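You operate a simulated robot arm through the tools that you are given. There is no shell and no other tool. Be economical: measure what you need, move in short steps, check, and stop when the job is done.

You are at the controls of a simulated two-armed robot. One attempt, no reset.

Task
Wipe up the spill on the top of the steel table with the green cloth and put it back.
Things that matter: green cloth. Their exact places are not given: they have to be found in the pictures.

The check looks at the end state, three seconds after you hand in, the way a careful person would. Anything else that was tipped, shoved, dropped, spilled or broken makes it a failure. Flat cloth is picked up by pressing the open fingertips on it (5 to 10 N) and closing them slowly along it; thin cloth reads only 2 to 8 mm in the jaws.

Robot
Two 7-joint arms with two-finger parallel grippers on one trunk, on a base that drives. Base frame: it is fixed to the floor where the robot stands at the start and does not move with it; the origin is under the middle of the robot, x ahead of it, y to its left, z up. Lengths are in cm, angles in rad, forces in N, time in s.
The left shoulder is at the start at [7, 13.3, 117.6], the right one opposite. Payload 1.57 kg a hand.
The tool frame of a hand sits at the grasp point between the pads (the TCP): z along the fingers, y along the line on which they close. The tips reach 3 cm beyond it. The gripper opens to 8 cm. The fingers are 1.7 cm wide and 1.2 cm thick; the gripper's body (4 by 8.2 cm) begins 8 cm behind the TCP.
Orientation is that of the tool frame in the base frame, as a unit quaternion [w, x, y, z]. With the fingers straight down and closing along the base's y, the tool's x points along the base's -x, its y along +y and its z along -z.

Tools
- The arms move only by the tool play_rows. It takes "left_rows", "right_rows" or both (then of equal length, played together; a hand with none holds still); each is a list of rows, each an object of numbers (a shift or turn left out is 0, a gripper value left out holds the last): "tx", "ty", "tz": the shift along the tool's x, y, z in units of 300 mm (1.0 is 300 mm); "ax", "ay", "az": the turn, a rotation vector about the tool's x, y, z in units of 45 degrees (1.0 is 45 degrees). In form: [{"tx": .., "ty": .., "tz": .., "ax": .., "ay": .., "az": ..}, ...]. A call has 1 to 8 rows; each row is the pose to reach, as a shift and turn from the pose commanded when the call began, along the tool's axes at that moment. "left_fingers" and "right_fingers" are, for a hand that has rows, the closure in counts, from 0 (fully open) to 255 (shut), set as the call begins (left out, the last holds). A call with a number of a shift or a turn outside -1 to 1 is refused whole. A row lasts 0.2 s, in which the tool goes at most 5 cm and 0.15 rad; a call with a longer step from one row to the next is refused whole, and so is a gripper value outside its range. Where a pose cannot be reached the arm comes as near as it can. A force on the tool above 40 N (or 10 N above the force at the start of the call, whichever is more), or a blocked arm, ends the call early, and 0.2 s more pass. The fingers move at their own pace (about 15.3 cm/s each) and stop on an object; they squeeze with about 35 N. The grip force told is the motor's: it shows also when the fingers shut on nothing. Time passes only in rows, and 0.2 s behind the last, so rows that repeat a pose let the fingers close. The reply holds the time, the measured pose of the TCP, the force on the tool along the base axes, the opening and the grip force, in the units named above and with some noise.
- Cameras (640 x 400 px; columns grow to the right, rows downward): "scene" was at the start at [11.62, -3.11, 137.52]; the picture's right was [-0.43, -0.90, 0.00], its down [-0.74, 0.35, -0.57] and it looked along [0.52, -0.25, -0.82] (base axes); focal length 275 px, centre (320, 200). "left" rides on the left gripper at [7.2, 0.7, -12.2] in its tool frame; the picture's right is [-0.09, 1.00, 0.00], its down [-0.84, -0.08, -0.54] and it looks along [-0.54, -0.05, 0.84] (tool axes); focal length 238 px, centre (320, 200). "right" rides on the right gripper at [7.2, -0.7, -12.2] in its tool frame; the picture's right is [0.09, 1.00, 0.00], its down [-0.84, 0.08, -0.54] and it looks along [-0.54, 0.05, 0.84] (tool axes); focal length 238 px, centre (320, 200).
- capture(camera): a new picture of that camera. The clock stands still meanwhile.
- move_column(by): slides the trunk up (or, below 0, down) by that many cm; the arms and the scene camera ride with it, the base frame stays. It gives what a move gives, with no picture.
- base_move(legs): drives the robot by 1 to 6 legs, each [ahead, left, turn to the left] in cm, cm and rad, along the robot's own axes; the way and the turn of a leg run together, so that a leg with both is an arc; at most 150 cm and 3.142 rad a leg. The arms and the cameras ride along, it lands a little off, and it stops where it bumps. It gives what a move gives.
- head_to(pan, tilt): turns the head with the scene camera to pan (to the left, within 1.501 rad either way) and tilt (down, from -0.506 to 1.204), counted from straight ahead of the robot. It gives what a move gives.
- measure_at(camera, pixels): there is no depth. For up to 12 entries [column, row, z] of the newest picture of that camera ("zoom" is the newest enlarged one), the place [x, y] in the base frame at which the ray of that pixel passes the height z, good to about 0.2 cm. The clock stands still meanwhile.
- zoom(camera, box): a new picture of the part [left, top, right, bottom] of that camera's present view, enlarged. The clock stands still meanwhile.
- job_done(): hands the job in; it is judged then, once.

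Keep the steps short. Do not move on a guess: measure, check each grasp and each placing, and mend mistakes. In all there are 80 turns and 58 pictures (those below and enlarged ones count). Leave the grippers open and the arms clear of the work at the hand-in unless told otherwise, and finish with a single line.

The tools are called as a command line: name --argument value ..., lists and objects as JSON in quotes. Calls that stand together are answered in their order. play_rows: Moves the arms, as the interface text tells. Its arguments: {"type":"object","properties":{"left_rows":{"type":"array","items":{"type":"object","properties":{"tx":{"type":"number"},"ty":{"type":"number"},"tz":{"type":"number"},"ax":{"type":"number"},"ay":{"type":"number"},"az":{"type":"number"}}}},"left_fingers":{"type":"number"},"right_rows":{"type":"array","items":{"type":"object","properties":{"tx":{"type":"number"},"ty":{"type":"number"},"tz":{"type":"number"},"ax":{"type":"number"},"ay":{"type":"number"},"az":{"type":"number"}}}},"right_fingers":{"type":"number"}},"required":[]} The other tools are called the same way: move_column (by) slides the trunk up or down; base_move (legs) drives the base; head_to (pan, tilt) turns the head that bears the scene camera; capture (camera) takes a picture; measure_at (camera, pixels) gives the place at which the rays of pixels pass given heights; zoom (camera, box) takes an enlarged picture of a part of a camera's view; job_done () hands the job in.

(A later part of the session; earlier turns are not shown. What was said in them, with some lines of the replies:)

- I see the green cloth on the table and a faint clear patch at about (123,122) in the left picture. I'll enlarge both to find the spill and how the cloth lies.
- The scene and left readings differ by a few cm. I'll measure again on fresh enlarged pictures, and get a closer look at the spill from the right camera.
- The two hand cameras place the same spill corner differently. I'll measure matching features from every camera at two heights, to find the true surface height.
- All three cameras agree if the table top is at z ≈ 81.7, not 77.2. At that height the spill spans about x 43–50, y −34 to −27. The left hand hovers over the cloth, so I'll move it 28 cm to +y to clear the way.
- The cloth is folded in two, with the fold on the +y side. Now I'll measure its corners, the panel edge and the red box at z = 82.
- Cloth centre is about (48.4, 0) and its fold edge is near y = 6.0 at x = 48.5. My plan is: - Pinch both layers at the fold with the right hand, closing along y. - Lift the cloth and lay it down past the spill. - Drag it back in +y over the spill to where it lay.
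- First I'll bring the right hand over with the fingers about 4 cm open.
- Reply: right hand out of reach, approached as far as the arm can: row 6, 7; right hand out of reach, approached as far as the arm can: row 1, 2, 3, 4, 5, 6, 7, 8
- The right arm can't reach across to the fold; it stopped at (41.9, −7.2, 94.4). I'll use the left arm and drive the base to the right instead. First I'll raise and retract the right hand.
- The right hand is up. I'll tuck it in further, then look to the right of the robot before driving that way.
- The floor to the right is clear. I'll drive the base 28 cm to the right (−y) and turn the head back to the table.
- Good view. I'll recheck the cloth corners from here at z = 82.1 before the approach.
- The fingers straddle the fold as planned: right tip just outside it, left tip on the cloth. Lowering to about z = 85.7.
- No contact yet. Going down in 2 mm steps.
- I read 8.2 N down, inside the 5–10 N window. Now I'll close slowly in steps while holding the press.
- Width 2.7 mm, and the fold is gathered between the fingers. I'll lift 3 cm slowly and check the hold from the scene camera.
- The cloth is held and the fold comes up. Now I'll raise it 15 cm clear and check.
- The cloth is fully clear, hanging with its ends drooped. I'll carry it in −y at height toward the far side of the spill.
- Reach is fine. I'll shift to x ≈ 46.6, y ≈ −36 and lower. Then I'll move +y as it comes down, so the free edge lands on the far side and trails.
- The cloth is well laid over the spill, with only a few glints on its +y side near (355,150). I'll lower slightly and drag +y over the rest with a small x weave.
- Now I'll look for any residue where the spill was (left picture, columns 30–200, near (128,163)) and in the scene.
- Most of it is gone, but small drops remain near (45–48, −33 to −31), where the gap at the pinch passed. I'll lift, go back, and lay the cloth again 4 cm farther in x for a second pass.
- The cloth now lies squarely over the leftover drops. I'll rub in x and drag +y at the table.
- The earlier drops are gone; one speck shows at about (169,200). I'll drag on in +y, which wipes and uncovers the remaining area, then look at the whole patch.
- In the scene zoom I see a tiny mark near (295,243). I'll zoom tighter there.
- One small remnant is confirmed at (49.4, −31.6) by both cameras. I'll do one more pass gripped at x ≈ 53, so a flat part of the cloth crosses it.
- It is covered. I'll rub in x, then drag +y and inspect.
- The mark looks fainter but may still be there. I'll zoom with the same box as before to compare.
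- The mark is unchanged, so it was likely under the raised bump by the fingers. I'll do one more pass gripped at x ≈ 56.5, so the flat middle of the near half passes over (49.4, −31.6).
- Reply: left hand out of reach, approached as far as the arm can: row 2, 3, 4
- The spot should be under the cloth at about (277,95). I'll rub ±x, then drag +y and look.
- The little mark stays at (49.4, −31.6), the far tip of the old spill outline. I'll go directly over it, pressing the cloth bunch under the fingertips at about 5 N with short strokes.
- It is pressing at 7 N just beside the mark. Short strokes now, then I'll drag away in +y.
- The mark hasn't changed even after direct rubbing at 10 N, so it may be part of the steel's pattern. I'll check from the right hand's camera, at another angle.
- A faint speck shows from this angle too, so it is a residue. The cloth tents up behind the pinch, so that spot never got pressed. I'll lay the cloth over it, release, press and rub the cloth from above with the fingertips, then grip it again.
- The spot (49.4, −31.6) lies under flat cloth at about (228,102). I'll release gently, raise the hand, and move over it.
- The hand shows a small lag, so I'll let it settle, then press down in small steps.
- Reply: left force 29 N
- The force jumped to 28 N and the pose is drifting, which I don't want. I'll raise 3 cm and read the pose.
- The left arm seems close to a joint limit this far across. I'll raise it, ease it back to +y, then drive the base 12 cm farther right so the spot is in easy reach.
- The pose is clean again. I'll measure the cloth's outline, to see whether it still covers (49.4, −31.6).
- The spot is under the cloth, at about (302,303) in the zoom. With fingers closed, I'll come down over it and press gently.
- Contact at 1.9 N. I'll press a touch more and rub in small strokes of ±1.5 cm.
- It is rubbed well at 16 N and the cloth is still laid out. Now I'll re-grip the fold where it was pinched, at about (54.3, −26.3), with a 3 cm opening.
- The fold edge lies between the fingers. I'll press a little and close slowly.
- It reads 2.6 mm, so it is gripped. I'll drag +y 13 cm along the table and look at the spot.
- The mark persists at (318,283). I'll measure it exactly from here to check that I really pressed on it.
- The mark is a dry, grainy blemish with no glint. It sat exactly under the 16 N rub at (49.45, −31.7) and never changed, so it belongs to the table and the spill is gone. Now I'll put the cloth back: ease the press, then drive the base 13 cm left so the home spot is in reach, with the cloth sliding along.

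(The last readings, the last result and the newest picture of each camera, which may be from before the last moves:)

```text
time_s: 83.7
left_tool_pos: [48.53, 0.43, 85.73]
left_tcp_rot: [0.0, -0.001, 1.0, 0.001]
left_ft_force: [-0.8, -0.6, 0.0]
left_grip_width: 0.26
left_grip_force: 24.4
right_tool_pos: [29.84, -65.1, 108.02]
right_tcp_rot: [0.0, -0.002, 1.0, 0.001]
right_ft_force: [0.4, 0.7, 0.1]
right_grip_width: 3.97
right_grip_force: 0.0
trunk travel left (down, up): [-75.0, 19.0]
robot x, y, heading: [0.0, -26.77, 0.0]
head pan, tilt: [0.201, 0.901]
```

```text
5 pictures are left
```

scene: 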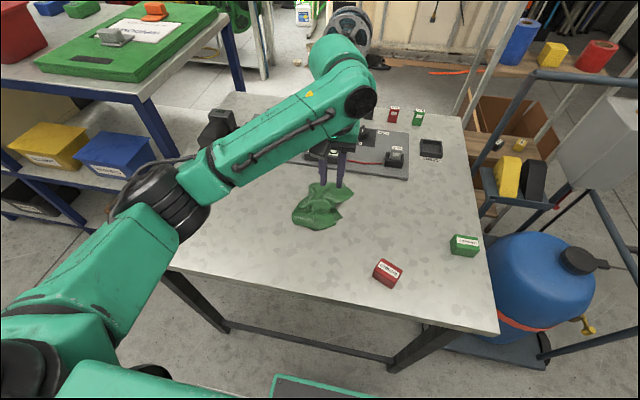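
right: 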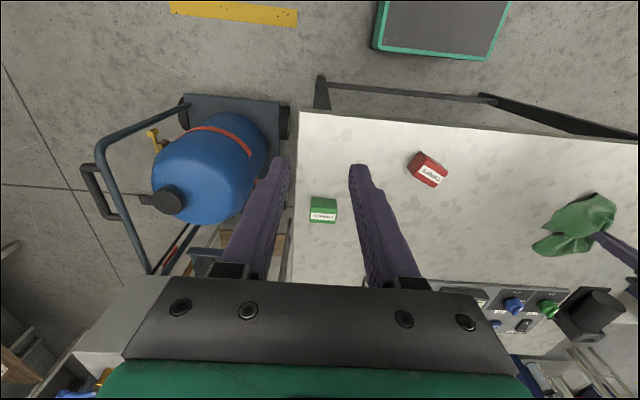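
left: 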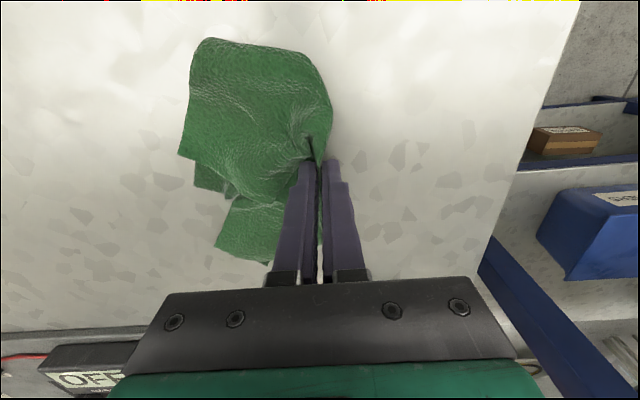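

The cloth is spread nicely behind the fold. I'll drag the last 4.3 cm in +y with a 1 cm shift in +x to match its old footprint.

play_rows --left_rows '[{"ty": 0.05, "tx": -0.01}, {"ty": 0.1, "tx": -0.02}, {"ty": 0.145, "tx": -0.03}, {"ty": 0.145, "tx": -0.03}]'

play_rows --left_rows '[{"tz": 0}, {"tz": 0}]' --left_fingers 210

play_rows --left_rows '[{"tz": -0.04}, {"tz": -0.1}, {"tz": -0.2}, {"tz": -0.3}, {"tz": -0.3, "tx": 0.1}, {"tz": -0.4, "tx": 0.2}, {"tz": -0.5, "tx": 0.3}, {"tz": -0.6, "tx": 0.4}]'

capture --camera "scene"

```text
time_s: 84.7
left_tool_pos: [49.56, 4.75, 85.68]
left_tcp_rot: [0.0, -0.002, 1.0, -0.001]
left_ft_force: [0.2, 0.2, -0.3]
left_grip_width: 0.29
left_grip_force: 23.8
right_tool_pos: [29.88, -64.97, 107.93]
right_tcp_rot: [0.0, -0.002, 1.0, 0.0]
right_ft_force: [-0.4, 0.3, 0.2]
right_grip_width: 4.0
right_grip_force: 0.0
trunk travel left (down, up): [-75.0, 19.0]
robot x, y, heading: [-0.23, -26.84, 0.005]
head pan, tilt: [0.201, 0.901]
```

```text
time_s: 85.2
left_tool_pos: [49.49, 4.84, 85.64]
left_tcp_rot: [0.0, -0.001, 1.0, 0.001]
left_ft_force: [0.4, -0.1, 0.5]
left_grip_width: 1.44
left_grip_force: 0.1
right_tool_pos: [29.87, -65.05, 107.98]
right_tcp_rot: [0.0, -0.002, 1.0, 0.001]
right_ft_force: [0.9, 0.2, -0.5]
right_grip_width: 3.99
right_grip_force: 0.1
trunk travel left (down, up): [-75.0, 19.0]
robot x, y, heading: [0.16, -26.51, 0.006]
head pan, tilt: [0.201, 0.901]
```

```text
time_s: 87.0
left_tool_pos: [37.41, 4.88, 103.95]
left_tcp_rot: [0.0, -0.002, 1.0, 0.0]
left_ft_force: [-0.2, -0.2, 0.1]
left_grip_width: 1.39
left_grip_force: 0.1
right_tool_pos: [29.68, -65.06, 108.07]
right_tcp_rot: [0.0, -0.003, 1.0, 0.001]
right_ft_force: [0.0, -0.4, 0.6]
right_grip_width: 3.97
right_grip_force: 0.1
trunk travel left (down, up): [-75.0, 19.0]
robot x, y, heading: [-0.21, -26.59, 0.003]
head pan, tilt: [0.201, 0.901]
```

```text
4 pictures are left
```

scene: 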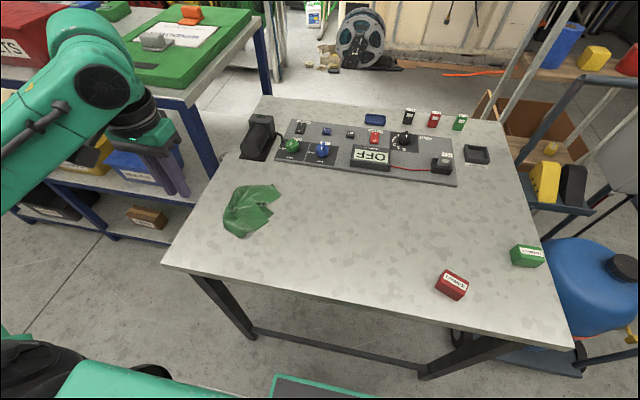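

The cloth is released and all other objects stand where they were. I'll measure its outline and look closer.

zoom --camera "scene" --box '[200, 165, 312, 255]'

measure_at --camera "scene" --pixels '[[237, 187, 82], [278, 185, 82], [274, 213, 82], [240, 238, 82], [223, 223, 82], [255, 205, 82]]'

```text
4.44 times, centred on (256, 210) of scene
```

zoom: 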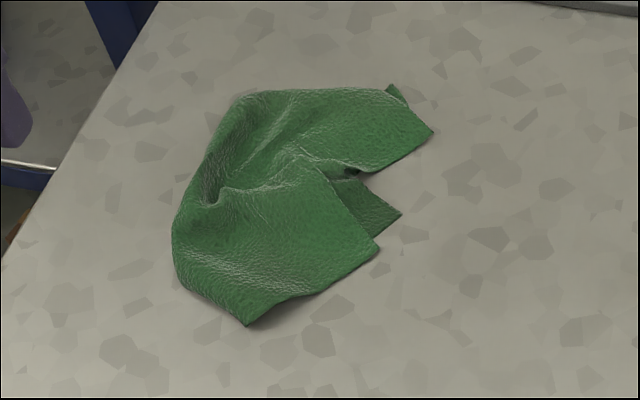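

```text
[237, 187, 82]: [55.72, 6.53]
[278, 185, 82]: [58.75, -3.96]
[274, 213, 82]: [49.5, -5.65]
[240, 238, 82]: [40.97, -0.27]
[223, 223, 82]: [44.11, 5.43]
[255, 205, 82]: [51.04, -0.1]
```

The cloth is centred at about (50, 0), against (48.5, 0) before, but its near end is bunched. I'll pinch the near end at about (43, 2.2) and pull it out gently in −x to lay it flatter.

play_rows --left_rows '[{"tx": -0.1, "ty": -0.05}, {"tx": -0.19, "ty": -0.09, "tz": 0.05}, {"tx": -0.19, "ty": -0.09, "tz": 0.2}, {"tx": -0.19, "ty": -0.09, "tz": 0.35}, {"tx": -0.19, "ty": -0.09, "tz": 0.5}, {"tx": -0.19, "ty": -0.09, "tz": 0.59}, {"tx": -0.19, "ty": -0.09, "tz": 0.612}, {"tx": -0.19, "ty": -0.09, "tz": 0.612}]' --left_fingers 175

play_rows --left_rows '[{"tz": 0.007}, {"tz": 0.009}]'

play_rows --left_rows '[{"tz": 0.003}, {"tz": 0.003}]'

```text
time_s: 88.8
left_tool_pos: [43.17, 2.11, 85.35]
left_tcp_rot: [0.0, -0.001, 1.0, 0.0]
left_ft_force: [-0.2, -0.3, 0.5]
left_grip_width: 2.5
left_grip_force: 0.0
right_tool_pos: [29.87, -64.96, 108.03]
right_tcp_rot: [0.0, -0.001, 1.0, 0.0]
right_ft_force: [1.1, -0.4, -0.1]
right_grip_width: 3.99
right_grip_force: 0.1
trunk travel left (down, up): [-75.0, 19.0]
robot x, y, heading: [0.19, -26.62, -0.001]
head pan, tilt: [0.201, 0.901]
```

```text
time_s: 89.5
left_tool_pos: [43.21, 1.98, 85.2]
left_tcp_rot: [0.001, -0.002, 1.0, 0.0]
left_ft_force: [1.3, 1.0, 7.4]
left_grip_width: 2.41
left_grip_force: 0.0
right_tool_pos: [29.85, -65.05, 108.02]
right_tcp_rot: [0.0, -0.002, 1.0, 0.0]
right_ft_force: [-0.3, 0.2, -0.4]
right_grip_width: 3.96
right_grip_force: 0.1
trunk travel left (down, up): [-75.0, 19.0]
robot x, y, heading: [0.08, -26.6, 0.003]
head pan, tilt: [0.201, 0.901]
```

```text
time_s: 90.0
left_tool_pos: [43.01, 2.14, 85.2]
left_tcp_rot: [0.002, -0.002, 1.0, 0.001]
left_ft_force: [2.7, 2.4, 16.9]
left_grip_width: 2.38
left_grip_force: 0.0
right_tool_pos: [29.78, -65.03, 108.07]
right_tcp_rot: [0.0, -0.002, 1.0, 0.0]
right_ft_force: [-0.2, 0.1, -0.4]
right_grip_width: 3.97
right_grip_force: 0.2
trunk travel left (down, up): [-75.0, 19.0]
robot x, y, heading: [0.18, -26.81, 0.001]
head pan, tilt: [0.201, 0.901]
```

The press is now 17 N, a bit much. I'll ease off 1 mm, close slowly, then pull 4 cm in −x with a touch of +y.

play_rows --left_rows '[{"tz": -0.003}]' --left_fingers 205

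play_rows --left_rows '[{"tz": 0}]' --left_fingers 230

play_rows --left_rows '[{"tz": 0}, {"tz": 0}]' --left_fingers 255

play_rows --left_rows '[{"tz": -0.015, "tx": 0.02}, {"tz": -0.015, "tx": 0.05, "ty": 0.01}, {"tz": -0.015, "tx": 0.08, "ty": 0.02}, {"tz": -0.015, "tx": 0.11, "ty": 0.03}, {"tz": -0.015, "tx": 0.13, "ty": 0.03}, {"tz": -0.015, "tx": 0.13, "ty": 0.03}]'

capture --camera "left"

```text
time_s: 90.5
left_tool_pos: [43.02, 1.86, 85.23]
left_tcp_rot: [0.001, -0.002, 1.0, 0.0]
left_ft_force: [2.5, -1.0, 16.6]
left_grip_width: 1.66
left_grip_force: 0.7
right_tool_pos: [29.82, -65.15, 107.88]
right_tcp_rot: [0.001, -0.002, 1.0, 0.001]
right_ft_force: [0.1, -0.5, 0.7]
right_grip_width: 4.0
right_grip_force: 0.0
trunk travel left (down, up): [-75.0, 19.0]
robot x, y, heading: [0.17, -26.66, 0.001]
head pan, tilt: [0.201, 0.901]
```

```text
time_s: 90.8
left_tool_pos: [42.97, 1.89, 85.24]
left_tcp_rot: [0.001, -0.001, 1.0, 0.001]
left_ft_force: [0.8, 1.5, 17.2]
left_grip_width: 0.73
left_grip_force: 0.1
right_tool_pos: [29.73, -65.2, 108.01]
right_tcp_rot: [0.0, -0.002, 1.0, 0.0]
right_ft_force: [-0.6, -1.0, 0.3]
right_grip_width: 4.01
right_grip_force: 0.1
trunk travel left (down, up): [-75.0, 19.0]
robot x, y, heading: [0.04, -26.65, 0.003]
head pan, tilt: [0.201, 0.901]
```

```text
time_s: 91.5
left_tool_pos: [42.95, 1.92, 85.2]
left_tcp_rot: [0.001, -0.001, 1.0, 0.001]
left_ft_force: [0.5, -1.6, 16.5]
left_grip_width: 0.22
left_grip_force: 23.7
right_tool_pos: [29.58, -65.07, 107.97]
right_tcp_rot: [0.001, -0.001, 1.0, 0.001]
right_ft_force: [0.9, 0.0, 0.1]
right_grip_width: 3.96
right_grip_force: 0.1
trunk travel left (down, up): [-75.0, 19.0]
robot x, y, heading: [-0.44, -26.53, 0.004]
head pan, tilt: [0.201, 0.901]
```

```text
time_s: 92.8
left_tool_pos: [39.25, 3.01, 85.48]
left_tcp_rot: [0.0, -0.001, 1.0, 0.0]
left_ft_force: [1.7, 0.4, 0.1]
left_grip_width: 0.17
left_grip_force: 23.6
right_tool_pos: [29.83, -64.96, 108.02]
right_tcp_rot: [0.0, -0.001, 1.0, -0.001]
right_ft_force: [-0.6, 1.0, 0.6]
right_grip_width: 3.99
right_grip_force: 0.0
trunk travel left (down, up): [-75.0, 19.0]
robot x, y, heading: [-0.17, -26.49, 0.004]
head pan, tilt: [0.201, 0.901]
```

```text
2 pictures are left
```

left: 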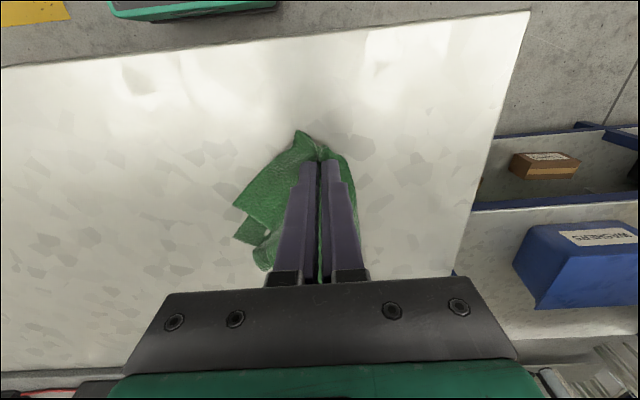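

The near end is pulled out toward x ≈ 38. I'll release, raise clear, open both grippers fully, and take a check picture.

play_rows --left_rows '[{"tz": 0}, {"tz": 0}]' --left_fingers 200

play_rows --left_rows '[{"tz": -0.04}, {"tz": -0.1}, {"tz": -0.22}, {"tz": -0.34}, {"tz": -0.46}, {"tz": -0.58}, {"tz": -0.7}, {"tz": -0.75}]'

play_rows --left_rows '[{"ty": 0.1, "tx": 0.1}, {"ty": 0.2, "tx": 0.2}, {"ty": 0.2, "tx": 0.3}, {"ty": 0.2, "tx": 0.3}]' --left_fingers 0 --right_rows '[{"tz": 0}, {"tz": 0}, {"tz": 0}, {"tz": 0}]' --right_fingers 0

capture --camera "scene"

measure_at --camera "scene" --pixels '[[237, 187, 82], [278, 185, 82], [274, 213, 82]]'

```text
time_s: 93.5
left_tool_pos: [39.25, 2.99, 85.3]
left_tcp_rot: [0.0, -0.003, 1.0, 0.0]
left_ft_force: [-0.2, -0.5, 0.1]
left_grip_width: 1.71
left_grip_force: 0.0
right_tool_pos: [30.01, -64.95, 108.04]
right_tcp_rot: [0.001, -0.002, 1.0, 0.0]
right_ft_force: [-0.6, -0.4, -0.5]
right_grip_width: 4.0
right_grip_force: 0.1
trunk travel left (down, up): [-75.0, 19.0]
robot x, y, heading: [-0.16, -26.39, 0.002]
head pan, tilt: [0.201, 0.901]
```

```text
time_s: 95.2
left_tool_pos: [39.19, 3.02, 107.88]
left_tcp_rot: [-0.001, -0.002, 1.0, -0.001]
left_ft_force: [-0.8, -0.6, -0.3]
left_grip_width: 1.73
left_grip_force: 0.0
right_tool_pos: [29.86, -65.01, 108.04]
right_tcp_rot: [0.0, -0.001, 1.0, 0.0]
right_ft_force: [-0.1, -0.2, -0.3]
right_grip_width: 3.99
right_grip_force: 0.0
trunk travel left (down, up): [-75.0, 19.0]
robot x, y, heading: [-0.36, -27.15, -0.001]
head pan, tilt: [0.201, 0.901]
```

```text
time_s: 96.2
left_tool_pos: [30.13, 8.98, 108.0]
left_tcp_rot: [-0.001, -0.002, 1.0, 0.0]
left_ft_force: [1.0, 0.2, 0.7]
left_grip_width: 7.99
left_grip_force: 0.0
right_tool_pos: [29.92, -64.93, 108.0]
right_tcp_rot: [-0.001, -0.002, 1.0, 0.001]
right_ft_force: [-0.3, -0.1, 0.3]
right_grip_width: 8.0
right_grip_force: 0.0
trunk travel left (down, up): [-75.0, 19.0]
robot x, y, heading: [0.18, -27.05, -0.001]
head pan, tilt: [0.201, 0.901]
```

```text
1 pictures are left
```

scene: 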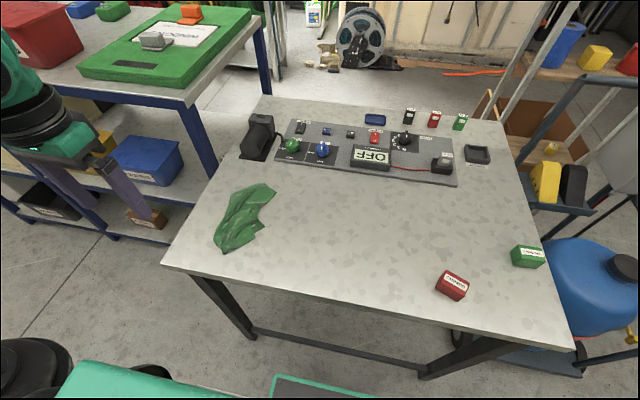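

```text
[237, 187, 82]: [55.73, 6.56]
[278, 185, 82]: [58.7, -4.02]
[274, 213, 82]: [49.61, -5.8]
```

The cloth lies along its original footprint, the steel shows no liquid, nothing else has moved, and both grippers are open and clear. Handing in.

job_done

```text
The job is handed in.
```

The spill is wiped up and the green cloth is back in its place, a little creased; one tiny mark that stayed after hard rubbing looks like part of the tabletop.
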